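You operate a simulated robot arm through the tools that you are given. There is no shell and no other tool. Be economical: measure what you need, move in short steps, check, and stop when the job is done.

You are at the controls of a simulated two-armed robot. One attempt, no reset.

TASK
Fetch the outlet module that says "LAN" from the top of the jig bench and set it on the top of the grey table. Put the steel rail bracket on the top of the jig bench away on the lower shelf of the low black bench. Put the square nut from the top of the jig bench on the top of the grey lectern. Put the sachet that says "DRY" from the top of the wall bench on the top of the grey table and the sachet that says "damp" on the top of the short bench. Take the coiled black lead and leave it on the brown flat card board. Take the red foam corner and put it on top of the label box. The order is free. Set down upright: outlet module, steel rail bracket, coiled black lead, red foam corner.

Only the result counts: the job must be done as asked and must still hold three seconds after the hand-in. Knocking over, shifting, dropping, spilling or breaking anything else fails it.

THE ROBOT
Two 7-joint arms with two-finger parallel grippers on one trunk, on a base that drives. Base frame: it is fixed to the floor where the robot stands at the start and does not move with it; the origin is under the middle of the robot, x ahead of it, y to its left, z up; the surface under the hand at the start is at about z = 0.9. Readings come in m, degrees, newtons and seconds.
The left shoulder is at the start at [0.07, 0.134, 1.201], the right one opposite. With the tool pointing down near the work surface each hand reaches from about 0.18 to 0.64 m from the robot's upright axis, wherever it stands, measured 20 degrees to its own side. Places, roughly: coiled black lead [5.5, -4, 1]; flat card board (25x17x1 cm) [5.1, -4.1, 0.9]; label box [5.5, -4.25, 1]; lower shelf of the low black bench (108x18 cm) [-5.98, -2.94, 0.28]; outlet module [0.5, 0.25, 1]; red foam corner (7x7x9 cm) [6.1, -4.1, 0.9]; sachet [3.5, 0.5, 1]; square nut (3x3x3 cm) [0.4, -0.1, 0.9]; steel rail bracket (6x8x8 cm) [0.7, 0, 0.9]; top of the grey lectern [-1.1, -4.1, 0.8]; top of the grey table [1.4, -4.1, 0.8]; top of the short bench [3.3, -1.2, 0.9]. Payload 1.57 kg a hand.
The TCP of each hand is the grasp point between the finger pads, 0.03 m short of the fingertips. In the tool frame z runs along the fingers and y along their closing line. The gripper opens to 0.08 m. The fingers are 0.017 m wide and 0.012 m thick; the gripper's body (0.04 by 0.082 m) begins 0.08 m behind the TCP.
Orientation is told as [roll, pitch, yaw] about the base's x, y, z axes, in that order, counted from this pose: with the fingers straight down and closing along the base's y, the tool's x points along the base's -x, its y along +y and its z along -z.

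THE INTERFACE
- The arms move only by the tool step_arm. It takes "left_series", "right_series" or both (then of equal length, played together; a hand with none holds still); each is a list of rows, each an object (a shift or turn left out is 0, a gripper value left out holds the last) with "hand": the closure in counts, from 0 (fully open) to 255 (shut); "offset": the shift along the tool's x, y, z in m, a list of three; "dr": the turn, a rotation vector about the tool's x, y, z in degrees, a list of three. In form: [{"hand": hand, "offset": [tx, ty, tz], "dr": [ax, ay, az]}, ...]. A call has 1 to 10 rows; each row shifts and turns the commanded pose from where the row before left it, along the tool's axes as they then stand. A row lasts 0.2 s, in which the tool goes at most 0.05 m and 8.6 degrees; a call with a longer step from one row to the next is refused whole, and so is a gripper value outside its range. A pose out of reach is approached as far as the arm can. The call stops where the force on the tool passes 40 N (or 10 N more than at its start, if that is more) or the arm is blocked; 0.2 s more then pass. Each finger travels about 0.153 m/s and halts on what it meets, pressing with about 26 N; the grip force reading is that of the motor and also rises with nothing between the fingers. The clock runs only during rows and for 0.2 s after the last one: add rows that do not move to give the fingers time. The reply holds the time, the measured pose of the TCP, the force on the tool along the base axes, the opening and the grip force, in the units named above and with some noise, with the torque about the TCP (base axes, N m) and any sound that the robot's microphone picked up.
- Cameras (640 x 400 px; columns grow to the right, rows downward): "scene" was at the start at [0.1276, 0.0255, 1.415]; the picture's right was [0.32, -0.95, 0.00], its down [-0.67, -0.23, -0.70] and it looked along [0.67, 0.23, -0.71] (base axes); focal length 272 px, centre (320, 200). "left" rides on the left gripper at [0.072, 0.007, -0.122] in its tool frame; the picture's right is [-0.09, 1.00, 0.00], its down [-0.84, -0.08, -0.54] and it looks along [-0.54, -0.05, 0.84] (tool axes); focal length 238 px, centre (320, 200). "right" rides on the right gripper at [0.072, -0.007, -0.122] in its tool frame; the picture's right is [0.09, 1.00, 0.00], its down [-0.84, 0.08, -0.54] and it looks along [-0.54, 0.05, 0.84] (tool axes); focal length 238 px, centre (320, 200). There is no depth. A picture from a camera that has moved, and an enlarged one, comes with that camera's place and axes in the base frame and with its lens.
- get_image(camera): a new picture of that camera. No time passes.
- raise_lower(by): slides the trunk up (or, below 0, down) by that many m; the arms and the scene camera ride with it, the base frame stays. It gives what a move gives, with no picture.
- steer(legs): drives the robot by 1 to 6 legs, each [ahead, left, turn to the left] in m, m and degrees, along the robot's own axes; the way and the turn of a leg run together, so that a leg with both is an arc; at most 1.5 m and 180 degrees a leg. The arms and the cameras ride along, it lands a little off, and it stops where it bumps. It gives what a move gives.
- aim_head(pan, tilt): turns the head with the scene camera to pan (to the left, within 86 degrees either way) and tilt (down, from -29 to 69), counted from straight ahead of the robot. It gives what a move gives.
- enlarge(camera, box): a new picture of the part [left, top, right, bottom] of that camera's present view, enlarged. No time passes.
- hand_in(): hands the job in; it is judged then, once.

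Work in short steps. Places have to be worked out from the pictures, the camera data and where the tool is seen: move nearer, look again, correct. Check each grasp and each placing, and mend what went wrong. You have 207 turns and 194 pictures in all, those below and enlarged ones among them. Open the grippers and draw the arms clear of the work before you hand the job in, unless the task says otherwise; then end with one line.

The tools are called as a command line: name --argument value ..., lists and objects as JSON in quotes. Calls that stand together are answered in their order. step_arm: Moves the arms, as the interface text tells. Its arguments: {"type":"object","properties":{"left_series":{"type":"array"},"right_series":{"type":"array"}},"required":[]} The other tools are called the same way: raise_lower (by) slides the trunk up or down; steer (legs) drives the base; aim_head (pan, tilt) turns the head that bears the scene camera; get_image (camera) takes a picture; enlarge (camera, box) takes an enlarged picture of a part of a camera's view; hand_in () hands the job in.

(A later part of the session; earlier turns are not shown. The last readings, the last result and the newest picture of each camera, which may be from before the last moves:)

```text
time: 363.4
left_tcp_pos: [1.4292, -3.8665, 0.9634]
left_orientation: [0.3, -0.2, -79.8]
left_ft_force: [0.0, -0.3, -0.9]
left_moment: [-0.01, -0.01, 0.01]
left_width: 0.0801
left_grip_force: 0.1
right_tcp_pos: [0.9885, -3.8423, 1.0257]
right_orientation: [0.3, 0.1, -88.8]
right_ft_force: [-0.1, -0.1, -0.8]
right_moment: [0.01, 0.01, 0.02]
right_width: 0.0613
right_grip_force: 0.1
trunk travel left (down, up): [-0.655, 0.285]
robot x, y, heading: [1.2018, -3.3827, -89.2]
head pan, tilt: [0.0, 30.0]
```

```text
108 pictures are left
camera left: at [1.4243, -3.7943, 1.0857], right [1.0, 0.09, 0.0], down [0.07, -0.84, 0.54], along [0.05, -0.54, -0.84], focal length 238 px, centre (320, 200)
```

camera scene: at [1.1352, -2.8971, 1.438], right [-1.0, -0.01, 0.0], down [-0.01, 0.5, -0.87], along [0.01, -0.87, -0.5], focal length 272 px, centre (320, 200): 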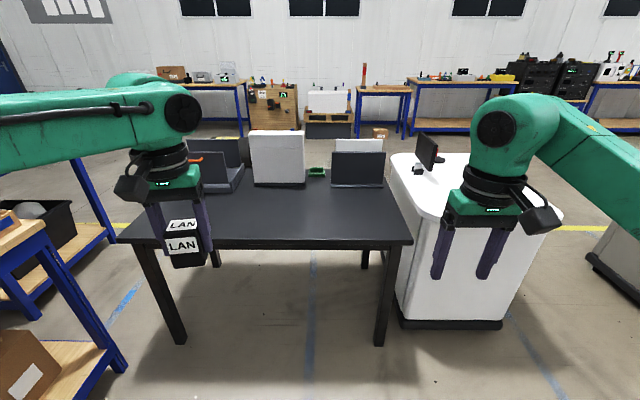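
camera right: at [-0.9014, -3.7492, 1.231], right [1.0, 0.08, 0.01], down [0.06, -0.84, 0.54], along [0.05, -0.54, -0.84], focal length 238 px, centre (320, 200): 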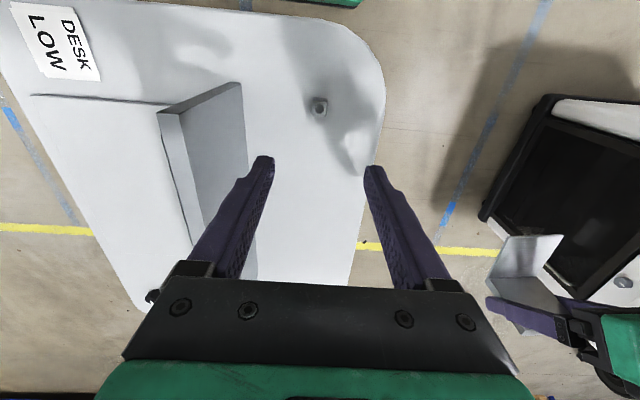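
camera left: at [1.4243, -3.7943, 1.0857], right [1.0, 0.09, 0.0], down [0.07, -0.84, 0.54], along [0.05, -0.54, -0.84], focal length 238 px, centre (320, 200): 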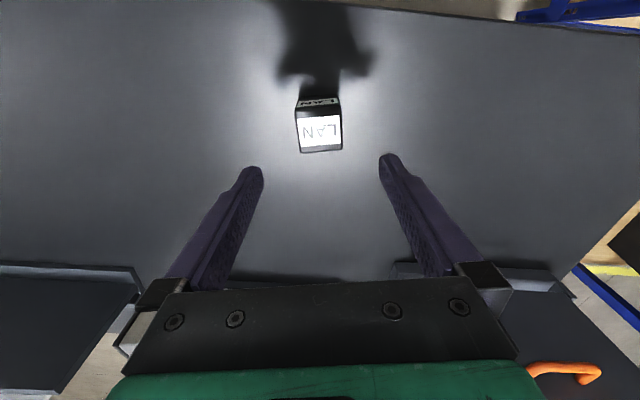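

LAN module stands on the grey table. Raise the trunk, back up and survey the way east.

raise_lower --by 0.2

steer --legs '[[-0.6, 0, 0]]'

aim_head --pan 75 --tilt 20

get_image --camera "scene"

aim_head --pan 35 --tilt 20

get_image --camera "scene"

```text
time: 365.6
left_tcp_pos: [1.43, -3.8676, 1.1631]
left_orientation: [0.4, -0.3, -79.7]
left_ft_force: [0.4, 0.2, 0.8]
left_moment: [0.02, 0.0, 0.0]
left_width: 0.0799
left_grip_force: 0.1
right_tcp_pos: [0.9883, -3.8417, 1.2248]
right_orientation: [0.4, 0.1, -88.7]
right_ft_force: [0.2, -0.1, 0.7]
right_moment: [0.01, 0.01, -0.02]
right_width: 0.0614
right_grip_force: 0.0
trunk travel left (down, up): [-0.855, 0.085]
robot x, y, heading: [1.1993, -3.3868, -89.4]
head pan, tilt: [0.0, 30.0]
```

```text
time: 369.0
left_tcp_pos: [1.4224, -3.2661, 1.1627]
left_orientation: [0.3, -0.3, -80.0]
left_ft_force: [1.2, 0.4, -0.2]
left_moment: [-0.02, 0.02, 0.0]
left_width: 0.0799
left_grip_force: 0.2
right_tcp_pos: [0.9804, -3.2393, 1.2254]
right_orientation: [0.3, 0.2, -88.9]
right_ft_force: [0.2, -0.3, 0.2]
right_moment: [-0.02, 0.01, -0.01]
right_width: 0.061
right_grip_force: 0.1
trunk travel left (down, up): [-0.855, 0.085]
robot x, y, heading: [1.1954, -2.781, -89.3]
head pan, tilt: [0.0, 30.0]
```

```text
time: 370.5
left_tcp_pos: [1.4217, -3.2645, 1.1641]
left_orientation: [0.3, -0.2, -80.1]
left_ft_force: [0.3, 0.4, -1.0]
left_moment: [0.03, 0.01, 0.01]
left_width: 0.0798
left_grip_force: 0.1
right_tcp_pos: [0.9802, -3.2388, 1.2244]
right_orientation: [0.5, 0.2, -89.0]
right_ft_force: [0.4, 0.5, -0.8]
right_moment: [0.0, 0.0, 0.03]
right_width: 0.0613
right_grip_force: 0.1
trunk travel left (down, up): [-0.855, 0.085]
robot x, y, heading: [1.1929, -2.7833, -89.3]
head pan, tilt: [75.0, 20.0]
```

```text
107 pictures are left
camera scene: at [1.285, -2.8574, 1.5341], right [-0.25, -0.97, 0.0], down [-0.33, 0.09, -0.94], along [0.91, -0.24, -0.34], focal length 272 px, centre (320, 200)
```

scene: 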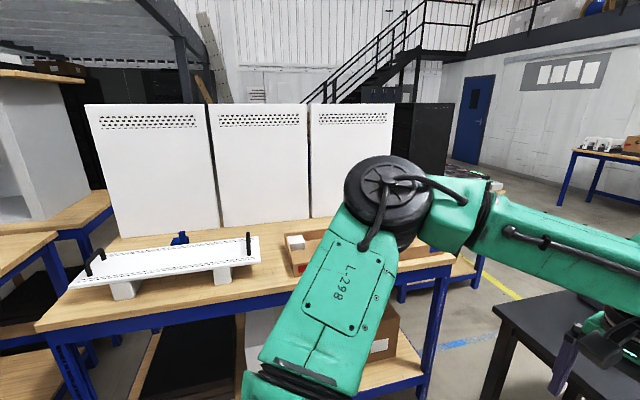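

```text
time: 371.5
left_tcp_pos: [1.4225, -3.2638, 1.1628]
left_orientation: [0.3, -0.3, -80.0]
left_ft_force: [-0.2, 0.4, 0.1]
left_moment: [0.0, -0.01, 0.01]
left_width: 0.08
left_grip_force: 0.0
right_tcp_pos: [0.981, -3.2377, 1.2255]
right_orientation: [0.4, 0.0, -89.0]
right_ft_force: [-0.1, 0.5, 0.1]
right_moment: [-0.01, -0.01, 0.0]
right_width: 0.0612
right_grip_force: 0.1
trunk travel left (down, up): [-0.855, 0.085]
robot x, y, heading: [1.1936, -2.7829, -89.5]
head pan, tilt: [35.0, 20.0]
```

```text
106 pictures are left
camera scene: at [1.2491, -2.9099, 1.5341], right [-0.81, -0.58, 0.0], down [-0.2, 0.28, -0.94], along [0.55, -0.76, -0.34], focal length 272 px, centre (320, 200)
```

scene: 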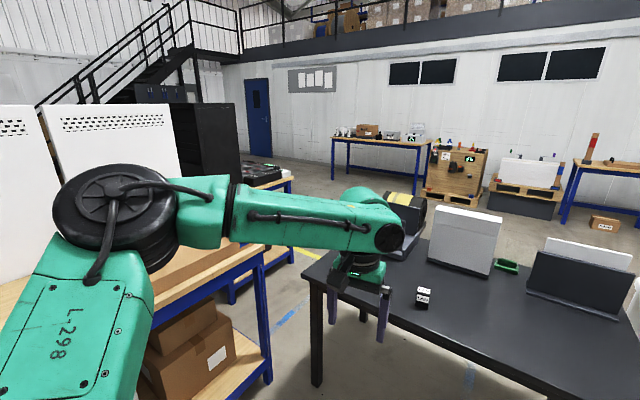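

East is blocked on this side, so go around west of the lectern: slide right 3.2 m, go south, then turn east along the yellow-line lane.

steer --legs '[[0, -1.5, 0], [0, -1.5, 0], [0, -0.2, 0], [1.2, 0, 0]]'

aim_head --pan 45 --tilt 20

get_image --camera "scene"

```text
time: 392.8
left_tcp_pos: [-1.7611, -4.4851, 1.163]
left_orientation: [0.2, -0.3, -80.0]
left_ft_force: [-0.4, -0.2, -0.2]
left_moment: [0.01, 0.01, 0.02]
left_width: 0.0797
left_grip_force: 0.0
right_tcp_pos: [-2.2046, -4.4595, 1.2252]
right_orientation: [0.4, 0.0, -89.0]
right_ft_force: [-0.6, -0.1, -0.3]
right_moment: [-0.01, -0.01, 0.02]
right_width: 0.0611
right_grip_force: 0.0
trunk travel left (down, up): [-0.855, 0.085]
robot x, y, heading: [-1.9911, -4.0061, -89.8]
head pan, tilt: [35.0, 20.0]
```

```text
time: 393.5
left_tcp_pos: [-1.7619, -4.487, 1.1635]
left_orientation: [0.3, -0.1, -80.0]
left_ft_force: [0.1, -0.4, 0.2]
left_moment: [0.03, -0.02, -0.02]
left_width: 0.0799
left_grip_force: 0.1
right_tcp_pos: [-2.2027, -4.46, 1.226]
right_orientation: [0.3, 0.1, -89.0]
right_ft_force: [-0.6, -0.3, -0.5]
right_moment: [0.01, -0.02, -0.01]
right_width: 0.0612
right_grip_force: 0.1
trunk travel left (down, up): [-0.855, 0.085]
robot x, y, heading: [-1.9899, -4.0067, -89.7]
head pan, tilt: [45.0, 20.0]
```

```text
105 pictures are left
camera scene: at [-1.9218, -4.1224, 1.5341], right [-0.7, -0.71, 0.0], down [-0.24, 0.24, -0.94], along [0.67, -0.66, -0.34], focal length 272 px, centre (320, 200)
```

scene: 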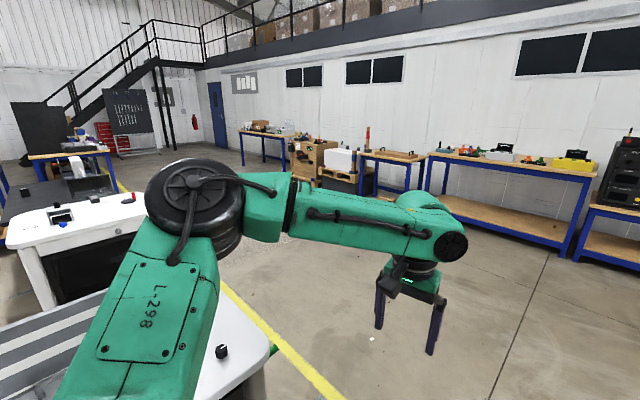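

Wide lane south of the yellow line. Go to y≈-5.5, turn east and look.

steer --legs '[[1.45, 0, 0], [0, 0, 90], [1.5, 0, 0]]'

aim_head --pan 5 --tilt 12

get_image --camera "scene"

```text
time: 411.6
left_tcp_pos: [0.0002, -5.2422, 1.1631]
left_orientation: [0.2, -0.3, 9.0]
left_ft_force: [-1.1, -0.6, 0.1]
left_moment: [0.0, 0.02, 0.02]
left_width: 0.0802
left_grip_force: 0.0
right_tcp_pos: [-0.0346, -5.6835, 1.2253]
right_orientation: [0.4, 0.1, 0.0]
right_ft_force: [0.1, -0.2, 0.0]
right_moment: [0.0, -0.02, 0.0]
right_width: 0.0611
right_grip_force: 0.1
trunk travel left (down, up): [-0.855, 0.085]
robot x, y, heading: [-0.4874, -5.4601, -0.8]
head pan, tilt: [45.0, 20.0]
```

```text
time: 412.7
left_tcp_pos: [0.0002, -5.2437, 1.1639]
left_orientation: [0.3, -0.3, 9.1]
left_ft_force: [0.5, 0.2, 0.3]
left_moment: [0.0, -0.03, 0.0]
left_width: 0.0802
left_grip_force: 0.0
right_tcp_pos: [-0.032, -5.6834, 1.2249]
right_orientation: [0.4, 0.2, 0.1]
right_ft_force: [-0.5, -0.5, 0.1]
right_moment: [0.03, 0.0, 0.05]
right_width: 0.0611
right_grip_force: 0.2
trunk travel left (down, up): [-0.855, 0.085]
robot x, y, heading: [-0.4826, -5.4605, -0.4]
head pan, tilt: [5.0, 12.0]
```

```text
104 pictures are left
camera scene: at [-0.3403, -5.4555, 1.5471], right [0.08, -1.0, 0.0], down [-0.21, -0.02, -0.98], along [0.98, 0.08, -0.21], focal length 272 px, centre (320, 200)
```

scene: 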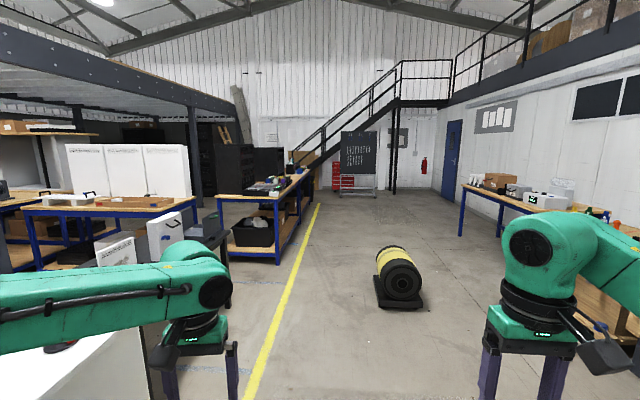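

The lead/card/box/foam must be on the long bench beyond (south face y≈-4.6). Drive east along y≈-5.25 past the roll to x≈5.3 and turn to face the bench.

steer --legs '[[1.45, 0.2, 0], [1.5, 0, 0], [1.5, 0, 0], [1.4, 0, 0], [0, 0, 90]]'

aim_head --pan 0 --tilt 30

get_image --camera "scene"

```text
time: 444.4
left_tcp_pos: [5.151, -4.8445, 1.1629]
left_orientation: [0.3, -0.2, 98.6]
left_ft_force: [0.0, -0.2, 0.2]
left_moment: [0.02, -0.01, 0.01]
left_width: 0.0802
left_grip_force: 0.0
right_tcp_pos: [5.5916, -4.881, 1.2255]
right_orientation: [0.4, 0.1, 89.5]
right_ft_force: [-0.8, 0.1, -0.2]
right_moment: [0.0, -0.02, 0.01]
right_width: 0.0609
right_grip_force: 0.1
trunk travel left (down, up): [-0.855, 0.085]
robot x, y, heading: [5.3684, -5.3292, 88.9]
head pan, tilt: [5.0, 12.0]
```

```text
time: 445.2
left_tcp_pos: [5.1504, -4.8443, 1.1643]
left_orientation: [0.3, -0.3, 98.5]
left_ft_force: [-0.2, -0.9, 0.4]
left_moment: [0.0, 0.0, 0.03]
left_width: 0.0805
left_grip_force: 0.0
right_tcp_pos: [5.5916, -4.8803, 1.2257]
right_orientation: [0.4, 0.1, 89.6]
right_ft_force: [-0.4, -0.2, -0.1]
right_moment: [0.0, -0.02, 0.02]
right_width: 0.0612
right_grip_force: 0.0
trunk travel left (down, up): [-0.855, 0.085]
robot x, y, heading: [5.3676, -5.3314, 89.3]
head pan, tilt: [0.0, 30.0]
```

```text
103 pictures are left
camera scene: at [5.3691, -5.1901, 1.5181], right [1.0, -0.02, 0.0], down [-0.01, -0.5, -0.87], along [0.01, 0.87, -0.5], focal length 272 px, centre (320, 200)
```

scene: 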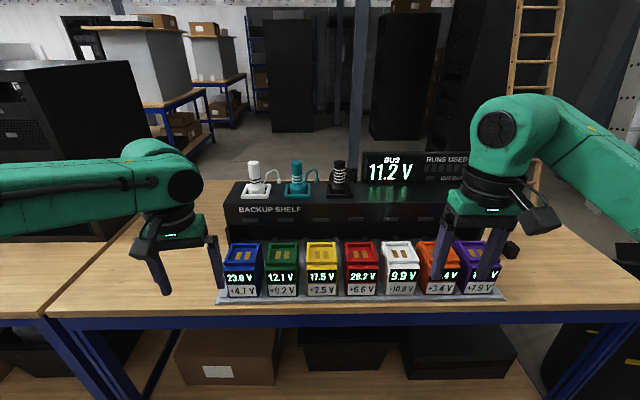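

The coiled leads (white, teal, black) stand on the backup shelf. Enlarge for details.

enlarge --camera "scene" --box '[215, 140, 375, 240]'

enlarge --camera "scene" --box '[360, 140, 560, 310]'

enlarge --camera "scene" --box '[60, 160, 260, 310]'

```text
4.00 times, centred on (295, 190) of scene
camera zoom: at [5.3691, -5.1901, 1.5181], right [1.0, -0.02, 0.0], down [-0.01, -0.5, -0.87], along [0.01, 0.87, -0.5], focal length 1089 px, centre (420, 240)
```

zoom: 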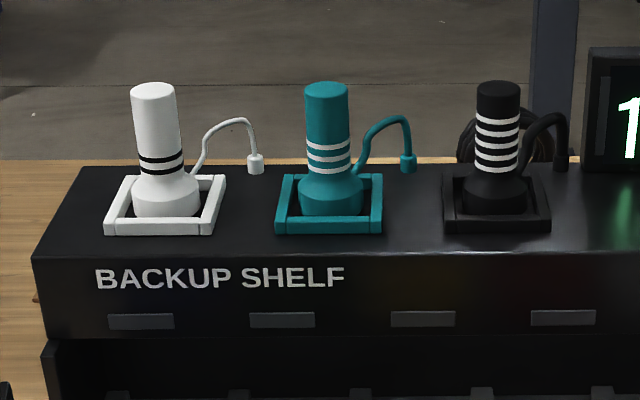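

```text
2.35 times, centred on (460, 225) of scene
camera zoom: at [5.3691, -5.1901, 1.5181], right [1.0, -0.02, 0.0], down [-0.01, -0.5, -0.87], along [0.01, 0.87, -0.5], focal length 640 px, centre (-9, 141)
```

zoom: 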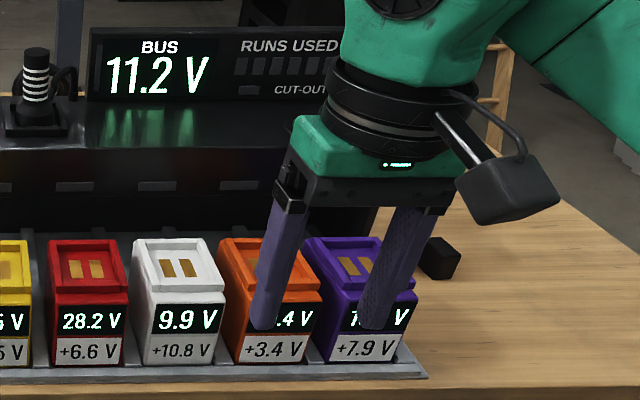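

```text
2.67 times, centred on (160, 235) of scene
camera zoom: at [5.3691, -5.1901, 1.5181], right [1.0, -0.02, 0.0], down [-0.01, -0.5, -0.87], along [0.01, 0.87, -0.5], focal length 726 px, centre (747, 107)
```

zoom: 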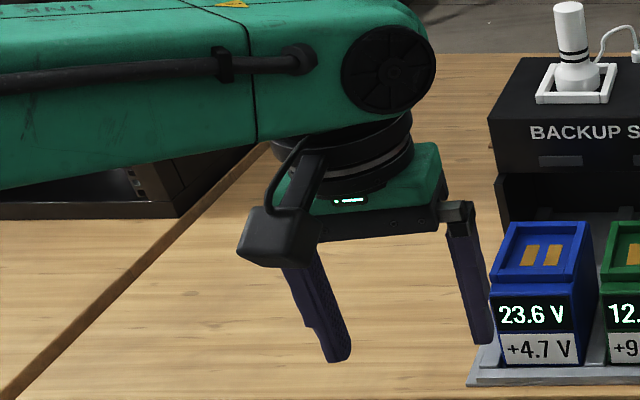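

The items may be behind the shelf near the bench's back edge (y≈-3.96). Drive closer and look with both hand cameras.

steer --legs '[[0.33, 0, 0]]'

get_image --camera "left"

get_image --camera "right"

get_image --camera "scene"

```text
time: 447.4
left_tcp_pos: [5.1553, -4.5174, 1.1644]
left_orientation: [0.2, -0.4, 98.6]
left_ft_force: [0.7, 0.0, -0.2]
left_moment: [0.03, 0.0, 0.02]
left_width: 0.0799
left_grip_force: 0.2
right_tcp_pos: [5.5958, -4.5537, 1.2269]
right_orientation: [0.4, 0.0, 89.7]
right_ft_force: [-0.8, 0.0, 1.2]
right_moment: [0.04, 0.05, -0.01]
right_width: 0.0612
right_grip_force: 0.2
trunk travel left (down, up): [-0.855, 0.085]
robot x, y, heading: [5.3714, -5.0004, 88.8]
head pan, tilt: [0.0, 30.0]
```

```text
99 pictures are left
camera left: at [5.161, -4.5898, 1.2863], right [-1.0, -0.06, 0.0], down [-0.05, 0.84, 0.55], along [-0.04, 0.55, -0.84], focal length 238 px, centre (320, 200)
```

left: 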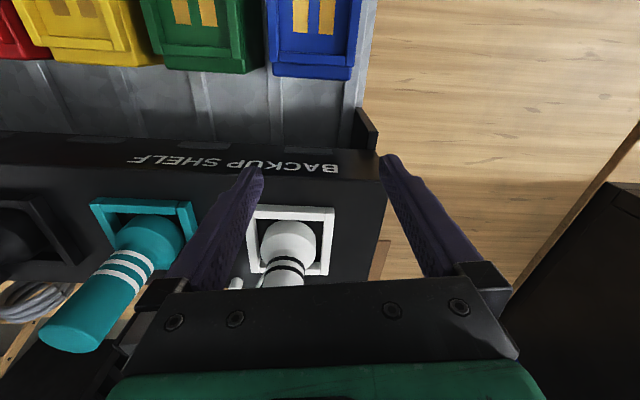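

```text
98 pictures are left
camera right: at [5.6026, -4.6269, 1.3478], right [-1.0, -0.09, 0.01], down [-0.07, 0.84, 0.54], along [-0.05, 0.54, -0.84], focal length 238 px, centre (320, 200)
```

right: 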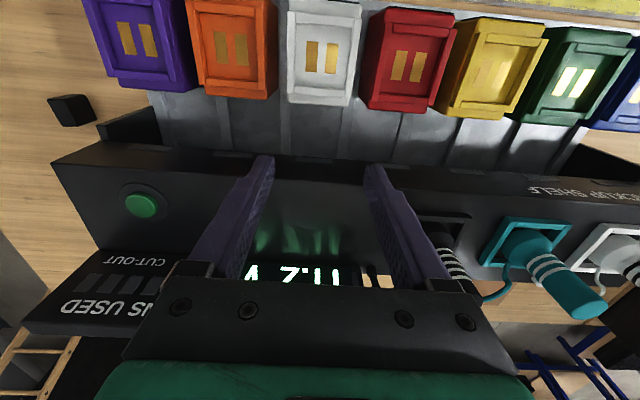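

```text
97 pictures are left
camera scene: at [5.3741, -4.8637, 1.5184], right [1.0, -0.02, 0.0], down [-0.01, -0.5, -0.87], along [0.01, 0.87, -0.5], focal length 272 px, centre (320, 200)
```

scene: 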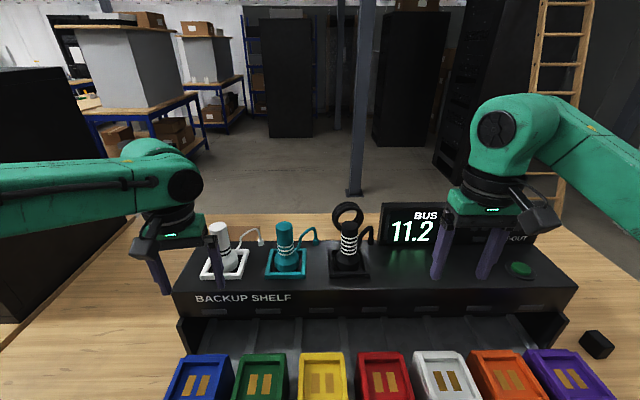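

Coils lie behind the shelf near the bench's north edge, so those objects are best reached from the north side. Look right for the way around the bench's east end.

aim_head --pan -55 --tilt 20

get_image --camera "scene"

```text
time: 448.6
left_tcp_pos: [5.1554, -4.5161, 1.1623]
left_orientation: [0.3, -0.2, 98.7]
left_ft_force: [-0.9, -0.4, 0.0]
left_moment: [-0.02, -0.04, 0.03]
left_width: 0.0796
left_grip_force: 0.1
right_tcp_pos: [5.5963, -4.5511, 1.2248]
right_orientation: [0.4, 0.2, 89.7]
right_ft_force: [-0.3, 0.2, 0.4]
right_moment: [0.05, -0.05, 0.0]
right_width: 0.0613
right_grip_force: 0.0
trunk travel left (down, up): [-0.855, 0.085]
robot x, y, heading: [5.3726, -5.0017, 89.3]
head pan, tilt: [-55.0, 20.0]
```

```text
96 pictures are left
camera scene: at [5.4498, -4.8993, 1.5341], right [0.56, -0.83, 0.0], down [-0.28, -0.19, -0.94], along [0.78, 0.53, -0.34], focal length 272 px, centre (320, 200)
```

scene: 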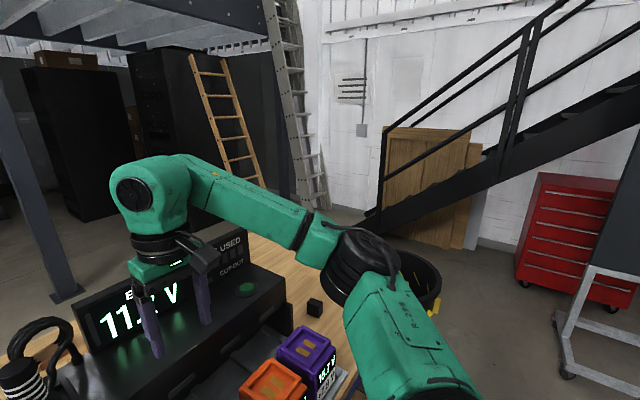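

Passage at the east end lies between a black bin and the chalkboard/red cabinet. Move to about (6.1,-5.25) facing east and examine it.

steer --legs '[[-0.25, 0, 0], [0, 0, -89.3], [0.6, 0, 0]]'

aim_head --pan 15 --tilt 30

get_image --camera "scene"

```text
time: 457.2
left_tcp_pos: [6.4438, -5.0422, 1.1638]
left_orientation: [0.3, -0.3, 8.8]
left_ft_force: [0.5, 0.1, 0.1]
left_moment: [-0.02, 0.01, 0.01]
left_width: 0.08
left_grip_force: 0.0
right_tcp_pos: [6.4084, -5.4831, 1.2266]
right_orientation: [0.5, -0.1, -0.3]
right_ft_force: [0.4, 0.3, -0.5]
right_moment: [-0.02, -0.01, 0.01]
right_width: 0.0611
right_grip_force: 0.0
trunk travel left (down, up): [-0.855, 0.085]
robot x, y, heading: [5.9586, -5.2613, -0.9]
head pan, tilt: [-55.0, 20.0]
```

```text
time: 458.6
left_tcp_pos: [6.4459, -5.0429, 1.1628]
left_orientation: [0.2, -0.2, 8.7]
left_ft_force: [0.7, -0.4, 0.3]
left_moment: [0.0, -0.01, -0.01]
left_width: 0.08
left_grip_force: 0.0
right_tcp_pos: [6.41, -5.4826, 1.226]
right_orientation: [0.4, 0.2, -0.2]
right_ft_force: [0.4, -0.6, 0.1]
right_moment: [-0.04, 0.01, 0.01]
right_width: 0.0613
right_grip_force: 0.1
trunk travel left (down, up): [-0.855, 0.085]
robot x, y, heading: [5.9649, -5.2565, -0.5]
head pan, tilt: [15.0, 30.0]
```

```text
95 pictures are left
camera scene: at [6.0991, -5.2381, 1.5181], right [0.24, -0.97, 0.0], down [-0.49, -0.12, -0.87], along [0.84, 0.21, -0.5], focal length 272 px, centre (320, 200)
```

scene: 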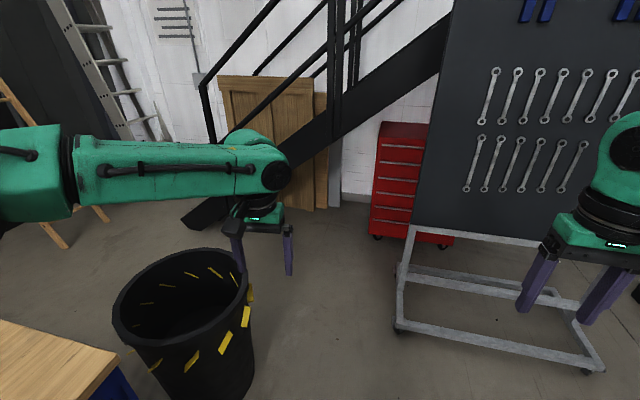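

The passage is fine: bin at ≈(6.70,-4.49) r 0.27, board stand from (7.24,-5.47). Drive around: to (7.0,-5.1), (7.38,-4.6), then turn north.

steer --legs '[[1.03, 0.16, 0], [0.38, 0.5, 0], [0, 0, 90.4]]'

aim_head --pan 15 --tilt 25

get_image --camera "scene"

```text
time: 463.8
left_tcp_pos: [7.4477, -4.8744, 1.1678]
left_orientation: [-0.7, -1.0, 9.2]
left_ft_force: [0.7, -0.6, 0.5]
left_moment: [-0.03, 0.0, 0.0]
left_width: 0.0799
left_grip_force: 0.0
right_tcp_pos: [7.4113, -5.3085, 1.2383]
right_orientation: [-0.8, -1.5, 1.4]
right_ft_force: [-0.3, 0.3, -0.7]
right_moment: [-0.01, -0.03, -0.02]
right_width: 0.0612
right_grip_force: 0.1
trunk travel left (down, up): [-0.855, 0.085]
robot x, y, heading: [6.9799, -5.1118, -0.2]
head pan, tilt: [15.0, 30.0]
stopped in leg 1: the robot was blocked; the commanded pose is now the measured one
```

```text
time: 464.5
left_tcp_pos: [7.4462, -4.873, 1.1669]
left_orientation: [-0.9, -1.0, 9.3]
left_ft_force: [-0.2, -0.1, 0.2]
left_moment: [0.02, 0.01, -0.01]
left_width: 0.0799
left_grip_force: 0.0
right_tcp_pos: [7.4121, -5.3081, 1.2383]
right_orientation: [-0.9, -1.4, 1.0]
right_ft_force: [-0.1, -0.2, 0.0]
right_moment: [-0.01, -0.01, 0.0]
right_width: 0.0611
right_grip_force: 0.1
trunk travel left (down, up): [-0.855, 0.085]
robot x, y, heading: [6.9844, -5.1084, -0.2]
head pan, tilt: [15.0, 25.0]
```

```text
94 pictures are left
camera scene: at [7.0968, -5.0645, 1.5277], right [0.25, -0.97, 0.02], down [-0.39, -0.12, -0.91], along [0.88, 0.22, -0.41], focal length 272 px, centre (320, 200)
```

scene: 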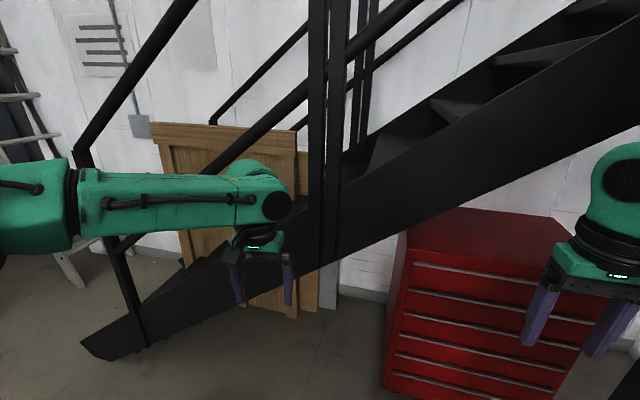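

Blocked, probably my right elbow at the board. Back off and look to the right.

steer --legs '[[-0.12, 0.0, 0]]'

aim_head --pan -50 --tilt 25

get_image --camera "scene"

aim_head --pan 60 --tilt 45

get_image --camera "scene"

```text
time: 465.7
left_tcp_pos: [7.3495, -4.8923, 1.1612]
left_orientation: [0.4, 0.1, 9.1]
left_ft_force: [-0.2, 0.3, -0.4]
left_moment: [0.03, 0.04, 0.01]
left_width: 0.08
left_grip_force: 0.1
right_tcp_pos: [7.3167, -5.3312, 1.2239]
right_orientation: [0.3, -0.1, 0.7]
right_ft_force: [0.4, 0.1, -0.5]
right_moment: [0.04, -0.01, -0.02]
right_width: 0.0615
right_grip_force: 0.1
trunk travel left (down, up): [-0.855, 0.085]
robot x, y, heading: [6.8594, -5.1067, -0.2]
head pan, tilt: [15.0, 25.0]
```

```text
time: 467.1
left_tcp_pos: [7.3437, -4.8909, 1.1637]
left_orientation: [0.3, -0.2, 9.1]
left_ft_force: [0.1, -0.2, 0.5]
left_moment: [0.0, -0.03, 0.02]
left_width: 0.08
left_grip_force: 0.1
right_tcp_pos: [7.3115, -5.3286, 1.2264]
right_orientation: [0.2, -0.3, 0.7]
right_ft_force: [-0.6, 0.4, 0.0]
right_moment: [0.0, -0.02, 0.01]
right_width: 0.0612
right_grip_force: 0.2
trunk travel left (down, up): [-0.855, 0.085]
robot x, y, heading: [6.8611, -5.1128, -0.3]
head pan, tilt: [-50.0, 25.0]
```

```text
93 pictures are left
camera scene: at [6.9702, -5.1825, 1.526], right [-0.77, -0.64, 0.0], down [-0.27, 0.33, -0.91], along [0.58, -0.7, -0.42], focal length 272 px, centre (320, 200)
```

scene: 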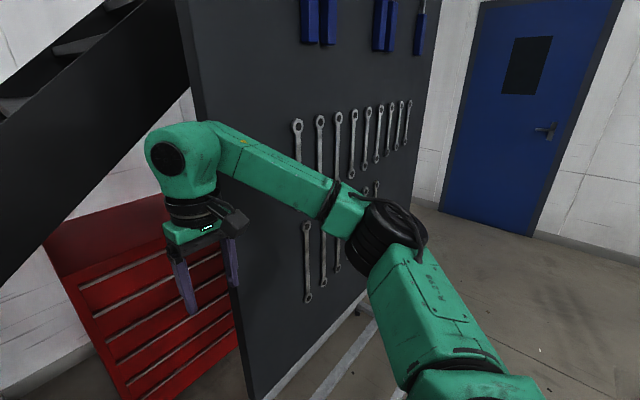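

```text
time: 469.0
left_tcp_pos: [7.3436, -4.8897, 1.1623]
left_orientation: [0.4, -0.2, 9.0]
left_ft_force: [0.2, 0.4, -0.1]
left_moment: [0.03, 0.02, 0.01]
left_width: 0.0799
left_grip_force: 0.0
right_tcp_pos: [7.3108, -5.3281, 1.2257]
right_orientation: [0.2, -0.2, 0.7]
right_ft_force: [0.4, -0.1, -0.4]
right_moment: [0.01, 0.0, -0.01]
right_width: 0.061
right_grip_force: 0.0
trunk travel left (down, up): [-0.855, 0.085]
robot x, y, heading: [6.8621, -5.11, -0.4]
head pan, tilt: [60.0, 45.0]
```

```text
92 pictures are left
camera scene: at [6.953, -5.041, 1.4955], right [0.86, -0.51, 0.0], down [-0.36, -0.61, -0.71], along [0.36, 0.61, -0.71], focal length 272 px, centre (320, 200)
```

scene: 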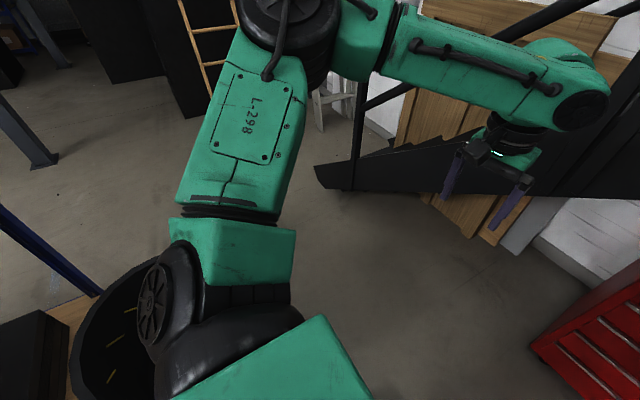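

The right forearm touched the board. Rotate north here (sweeping away from the board), shift right to x≈7.25, and go north.

steer --legs '[[0, 0, 90.4], [0, -0.38, 0], [1.0, 0, 0]]'

aim_head --pan 30 --tilt 25

get_image --camera "scene"

```text
time: 480.1
left_tcp_pos: [6.9896, -3.6194, 1.1639]
left_orientation: [0.3, -0.1, 100.9]
left_ft_force: [0.4, 0.5, -0.2]
left_moment: [-0.04, 0.01, 0.01]
left_width: 0.0799
left_grip_force: 0.0
right_tcp_pos: [7.4285, -3.6387, 1.2266]
right_orientation: [0.2, -0.3, 92.4]
right_ft_force: [0.2, 0.1, 0.4]
right_moment: [0.02, 0.01, 0.04]
right_width: 0.0613
right_grip_force: 0.1
trunk travel left (down, up): [-0.855, 0.085]
robot x, y, heading: [7.2228, -4.0946, 91.3]
head pan, tilt: [60.0, 45.0]
```

```text
time: 481.0
left_tcp_pos: [6.9902, -3.6173, 1.1632]
left_orientation: [0.3, -0.2, 100.8]
left_ft_force: [0.0, 0.5, 0.0]
left_moment: [-0.02, 0.03, 0.02]
left_width: 0.0801
left_grip_force: 0.1
right_tcp_pos: [7.4287, -3.6371, 1.2274]
right_orientation: [0.2, -0.3, 92.5]
right_ft_force: [-0.6, -0.4, 0.2]
right_moment: [-0.04, -0.02, 0.01]
right_width: 0.0611
right_grip_force: 0.1
trunk travel left (down, up): [-0.855, 0.085]
robot x, y, heading: [7.2244, -4.0958, 91.3]
head pan, tilt: [30.0, 25.0]
```

```text
91 pictures are left
camera scene: at [7.1765, -3.967, 1.526], right [0.85, 0.52, 0.0], down [0.22, -0.36, -0.91], along [-0.47, 0.77, -0.42], focal length 272 px, centre (320, 200)
```

scene: 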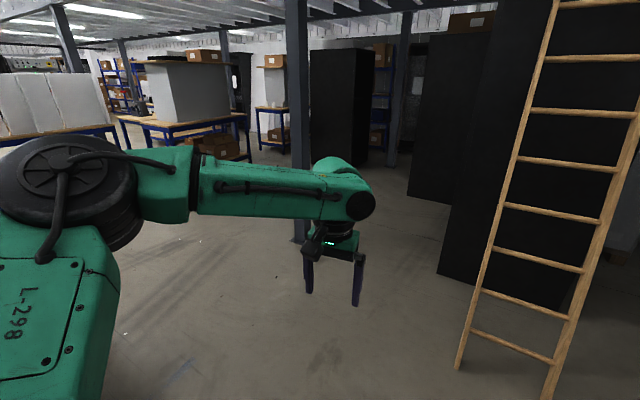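

Open floor to the northwest. Continue: forward to y≈-3.45, turn west, go to x≈5.6, turn south.

steer --legs '[[0.6, 0.05, 0], [0, 0, 88.7], [1.45, 0, 0], [0, 0, 90]]'

aim_head --pan 0 --tilt 40

get_image --camera "scene"

```text
time: 498.9
left_tcp_pos: [5.9352, -4.0035, 1.1621]
left_orientation: [0.3, -0.2, -79.7]
left_ft_force: [-0.1, 0.1, -0.2]
left_moment: [-0.01, 0.0, 0.01]
left_width: 0.0799
left_grip_force: 0.1
right_tcp_pos: [5.497, -3.9778, 1.2259]
right_orientation: [0.2, -0.2, -88.1]
right_ft_force: [0.3, -0.5, -0.4]
right_moment: [-0.01, 0.0, -0.01]
right_width: 0.0613
right_grip_force: 0.1
trunk travel left (down, up): [-0.855, 0.085]
robot x, y, heading: [5.7041, -3.5258, -89.3]
head pan, tilt: [30.0, 25.0]
```

```text
time: 499.8
left_tcp_pos: [5.9366, -4.0031, 1.1636]
left_orientation: [0.2, -0.2, -79.7]
left_ft_force: [0.3, 0.2, -0.3]
left_moment: [-0.01, -0.01, 0.04]
left_width: 0.08
left_grip_force: 0.0
right_tcp_pos: [5.497, -3.9781, 1.2257]
right_orientation: [0.2, -0.2, -88.2]
right_ft_force: [0.3, 0.6, 0.1]
right_moment: [0.02, 0.03, 0.01]
right_width: 0.0612
right_grip_force: 0.1
trunk travel left (down, up): [-0.855, 0.085]
robot x, y, heading: [5.7022, -3.5228, -89.4]
head pan, tilt: [0.0, 40.0]
```

```text
90 pictures are left
camera scene: at [5.7085, -3.6592, 1.5028], right [-1.0, -0.01, 0.0], down [-0.01, 0.64, -0.77], along [0.01, -0.77, -0.64], focal length 272 px, centre (320, 200)
```

scene: 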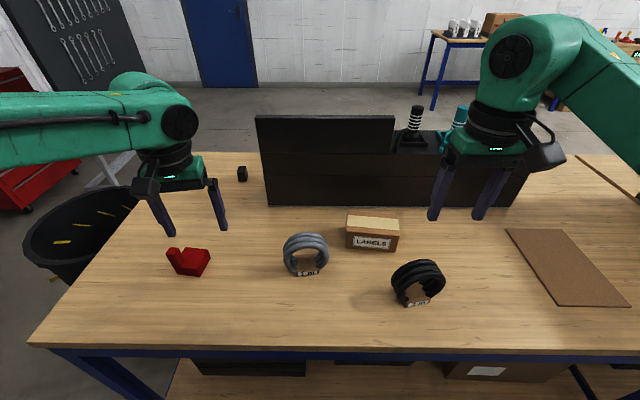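

All four items are in view. Enlarge them.

enlarge --camera "scene" --box '[330, 200, 490, 310]'

enlarge --camera "scene" --box '[140, 220, 260, 300]'

get_image --camera "right"

get_image --camera "left"

```text
3.64 times, centred on (410, 255) of scene
camera zoom: at [5.7085, -3.6592, 1.5028], right [-1.0, -0.01, 0.0], down [-0.01, 0.64, -0.77], along [0.01, -0.77, -0.64], focal length 990 px, centre (-7, 0)
```

zoom: 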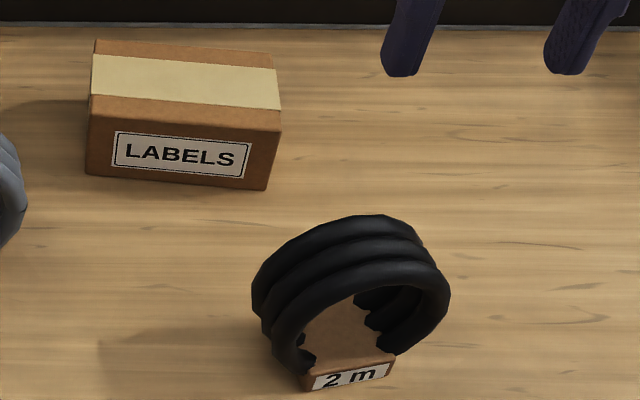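

```text
5.00 times, centred on (200, 260) of scene
camera zoom: at [5.7085, -3.6592, 1.5028], right [-1.0, -0.01, 0.0], down [-0.01, 0.64, -0.77], along [0.01, -0.77, -0.64], focal length 1361 px, centre (920, -100)
```

zoom: 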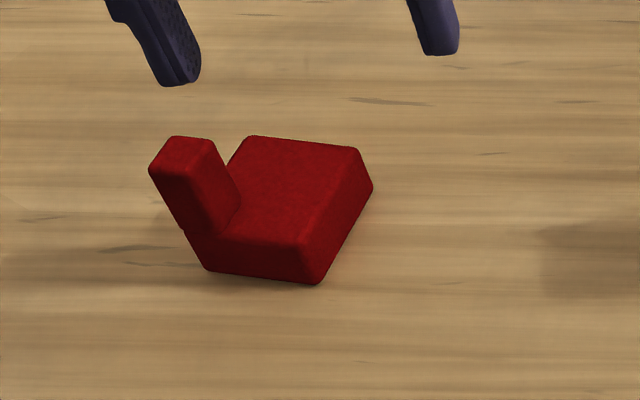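

```text
87 pictures are left
camera right: at [5.4873, -3.9076, 1.348], right [0.99, 0.13, 0.0], down [0.1, -0.83, 0.55], along [0.07, -0.54, -0.84], focal length 238 px, centre (320, 200)
```

right: 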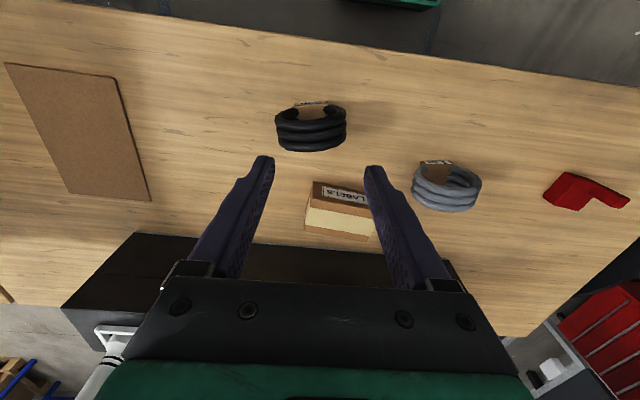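

```text
86 pictures are left
camera left: at [5.9299, -3.9307, 1.2852], right [1.0, 0.09, 0.0], down [0.07, -0.84, 0.54], along [0.05, -0.54, -0.84], focal length 238 px, centre (320, 200)
```

left: 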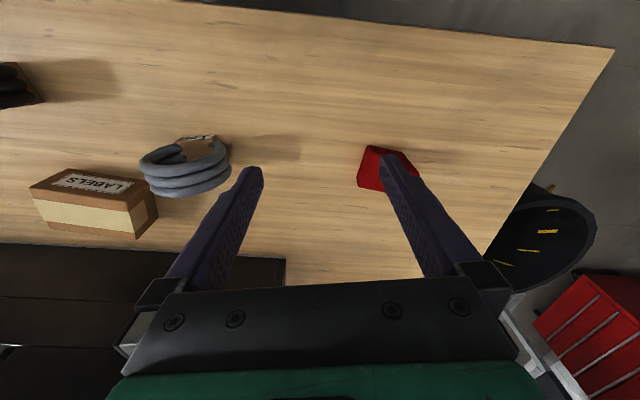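

Black lead: ring standing with its axis nearly along y (≈8° yaw) at about (5.483,-4.01), ~11 cm tall with a card foot. I rotate the right tool by -84° so the fingers close along the ring's axis.

step_arm --right_series '[{"dr": [0, 0, 8.4], "hand": 0}, {"dr": [0, 0, 8.4]}, {"dr": [0, 0, 8.4]}, {"dr": [0, 0, 8.4]}, {"dr": [0, 0, 8.4]}, {"dr": [0, 0, 8.4]}, {"dr": [0, 0, 8.4]}, {"dr": [0, 0, 8.4]}, {"dr": [0, 0, 8.4]}, {"dr": [0, 0, 8.4]}]'

get_image --camera "right"

```text
time: 502.0
left_tcp_pos: [5.9364, -4.0024, 1.1623]
left_orientation: [0.3, -0.1, -79.7]
left_ft_force: [0.0, -0.4, 1.0]
left_moment: [0.02, 0.0, -0.01]
left_width: 0.08
left_grip_force: 0.0
right_tcp_pos: [5.497, -3.9783, 1.2273]
right_orientation: [0.3, 0.3, -172.2]
right_ft_force: [0.3, 0.2, -0.3]
right_moment: [-0.03, 0.01, 0.02]
right_width: 0.08
right_grip_force: 0.0
trunk travel left (down, up): [-0.855, 0.085]
robot x, y, heading: [5.7057, -3.5264, -89.3]
head pan, tilt: [0.0, 40.0]
```

```text
85 pictures are left
camera right: at [5.5666, -3.9631, 1.3486], right [0.23, -0.97, 0.0], down [-0.82, -0.19, 0.54], along [-0.52, -0.13, -0.84], focal length 238 px, centre (320, 200)
```

right: 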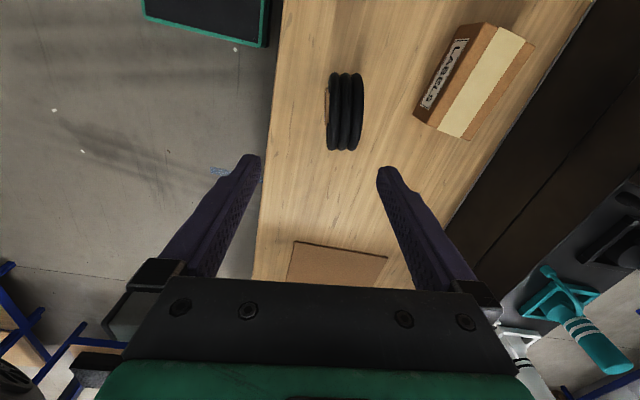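

The coil is clearly seen edge-on. Shift over it and descend to just above.

step_arm --right_series '[{"offset": [-0.006, 0.02, 0]}, {"offset": [-0.006, 0.021, 0.02]}, {"offset": [0, 0, 0.045]}, {"offset": [0, 0, 0.045]}, {"offset": [0, 0, 0.025]}, {}]'

get_image --camera "right"

enlarge --camera "scene" --box '[330, 160, 490, 310]'

```text
time: 503.4
left_tcp_pos: [5.935, -4.0033, 1.1633]
left_orientation: [0.3, -0.2, -79.6]
left_ft_force: [0.6, 0.7, -0.6]
left_moment: [-0.02, 0.01, 0.01]
left_width: 0.08
left_grip_force: 0.1
right_tcp_pos: [5.4916, -4.0225, 1.0921]
right_orientation: [0.3, 0.2, -172.1]
right_ft_force: [-0.9, -0.3, 0.1]
right_moment: [-0.02, -0.01, -0.03]
right_width: 0.0801
right_grip_force: 0.1
trunk travel left (down, up): [-0.855, 0.085]
robot x, y, heading: [5.7034, -3.5226, -89.2]
head pan, tilt: [0.0, 40.0]
```

```text
84 pictures are left
camera right: at [5.5609, -4.0056, 1.213], right [0.23, -0.97, 0.01], down [-0.82, -0.19, 0.54], along [-0.52, -0.13, -0.84], focal length 238 px, centre (320, 200)
```

right: 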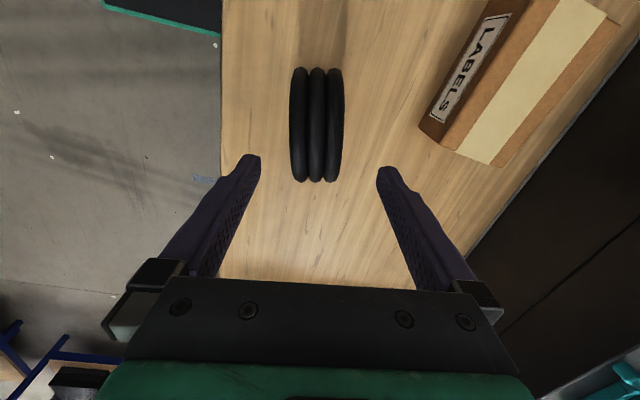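

```text
2.67 times, centred on (410, 235) of scene
camera zoom: at [5.7084, -3.6589, 1.5027], right [-1.0, -0.01, 0.0], down [-0.01, 0.64, -0.77], along [0.01, -0.77, -0.64], focal length 726 px, centre (80, 107)
```

zoom: 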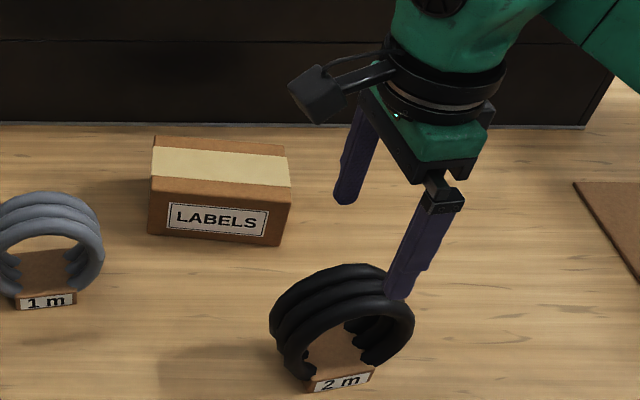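

Coil centred between the fingers (x≈5.489, y≈-4.02, thickness ≈4.6 cm). Descend 9 cm and grip the upper arc.

step_arm --right_series '[{"offset": [-0.002, 0, 0.04]}, {"offset": [0, 0, 0.035]}, {"offset": [0, 0, 0.017]}, {}, {"hand": 255}, {"hand": 255}, {"hand": 255}, {}]'

get_image --camera "right"

enlarge --camera "scene" --box '[330, 160, 490, 310]'

```text
time: 505.2
left_tcp_pos: [5.9369, -4.004, 1.1624]
left_orientation: [0.2, -0.2, -79.6]
left_ft_force: [0.1, 0.0, 0.9]
left_moment: [-0.01, 0.02, -0.02]
left_width: 0.0802
left_grip_force: 0.0
right_tcp_pos: [5.4906, -4.0237, 0.9999]
right_orientation: [0.2, 0.2, -172.1]
right_ft_force: [-0.3, 0.8, 0.1]
right_moment: [-0.02, 0.02, 0.0]
right_width: 0.0499
right_grip_force: 25.8
trunk travel left (down, up): [-0.855, 0.085]
robot x, y, heading: [5.7071, -3.5258, -89.3]
head pan, tilt: [0.0, 40.0]
```

```text
82 pictures are left
camera right: at [5.5595, -4.0071, 1.1212], right [0.23, -0.97, 0.0], down [-0.82, -0.19, 0.54], along [-0.52, -0.13, -0.84], focal length 238 px, centre (320, 200)
```

right: 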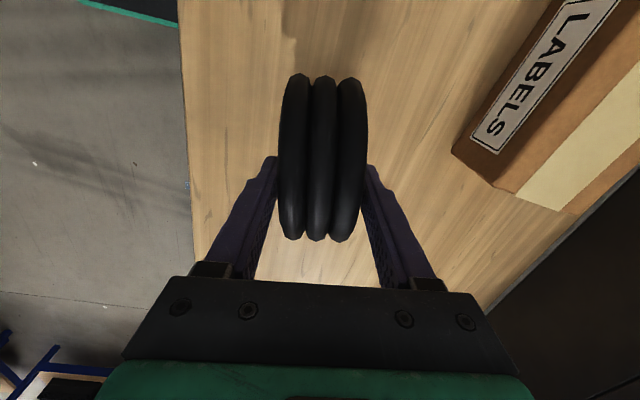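

```text
2.67 times, centred on (410, 235) of scene
camera zoom: at [5.7082, -3.6595, 1.5027], right [-1.0, -0.01, 0.0], down [-0.01, 0.64, -0.77], along [0.01, -0.77, -0.64], focal length 726 px, centre (80, 107)
```

zoom: 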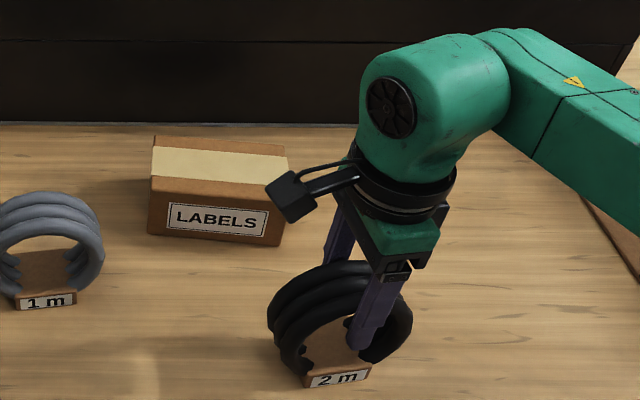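

Gripped. Lift and check.

step_arm --right_series '[{"offset": [0, 0, -0.03]}, {"offset": [0, 0, -0.045]}, {"offset": [0, 0, -0.045]}, {}]'

get_image --camera "scene"

```text
time: 506.2
left_tcp_pos: [5.9352, -4.003, 1.1638]
left_orientation: [0.3, -0.1, -79.7]
left_ft_force: [0.2, 0.3, 0.1]
left_moment: [-0.01, 0.04, -0.01]
left_width: 0.0798
left_grip_force: 0.1
right_tcp_pos: [5.4895, -4.0212, 1.1193]
right_orientation: [0.2, 0.2, -172.2]
right_ft_force: [-0.2, 0.1, -3.5]
right_moment: [-0.01, -0.01, -0.02]
right_width: 0.05
right_grip_force: 26.0
trunk travel left (down, up): [-0.855, 0.085]
robot x, y, heading: [5.7068, -3.526, -89.5]
head pan, tilt: [0.0, 40.0]
```

```text
80 pictures are left
camera scene: at [5.7078, -3.6602, 1.5026], right [-1.0, -0.01, 0.0], down [-0.01, 0.64, -0.77], along [0.01, -0.77, -0.64], focal length 272 px, centre (320, 200)
```

scene: 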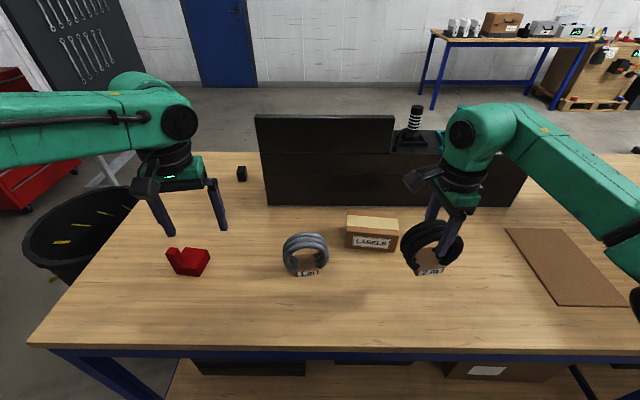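

Held upright. Drive right 0.415 m and forward 0.095 m to bring it over the card.

steer --legs '[[0.09, -0.415, 0]]'

get_image --camera "scene"

get_image --camera "right"

```text
time: 508.8
left_tcp_pos: [5.5222, -4.0974, 1.1624]
left_orientation: [0.3, -0.2, -79.8]
left_ft_force: [-0.1, 0.2, -0.2]
left_moment: [0.0, 0.02, 0.02]
left_width: 0.0801
left_grip_force: 0.1
right_tcp_pos: [5.0757, -4.1156, 1.1194]
right_orientation: [0.2, 0.1, -172.2]
right_ft_force: [-0.1, 0.4, -3.8]
right_moment: [0.0, 0.01, 0.0]
right_width: 0.0497
right_grip_force: 26.1
trunk travel left (down, up): [-0.855, 0.085]
robot x, y, heading: [5.2939, -3.618, -89.2]
head pan, tilt: [0.0, 40.0]
```

```text
79 pictures are left
camera scene: at [5.2958, -3.7541, 1.5027], right [-1.0, -0.01, 0.0], down [-0.01, 0.64, -0.77], along [0.01, -0.77, -0.64], focal length 272 px, centre (320, 200)
```

scene: 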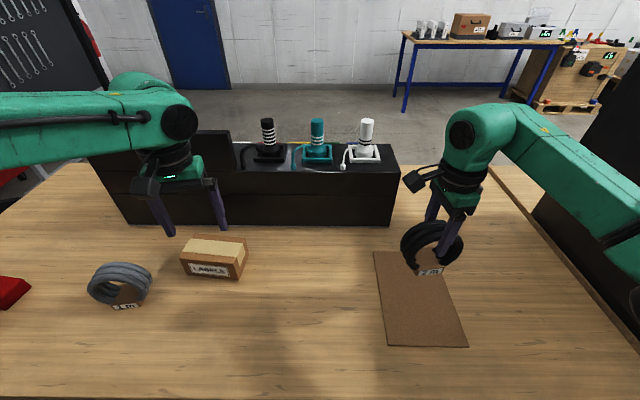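

```text
78 pictures are left
camera right: at [5.1457, -4.0998, 1.2415], right [0.23, -0.97, 0.0], down [-0.82, -0.19, 0.54], along [-0.53, -0.13, -0.84], focal length 238 px, centre (320, 200)
```

right: 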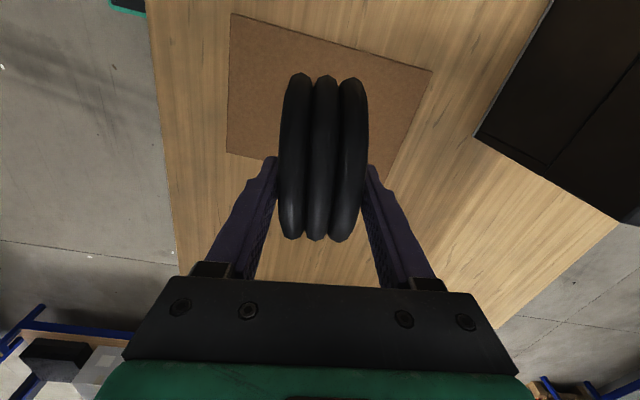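

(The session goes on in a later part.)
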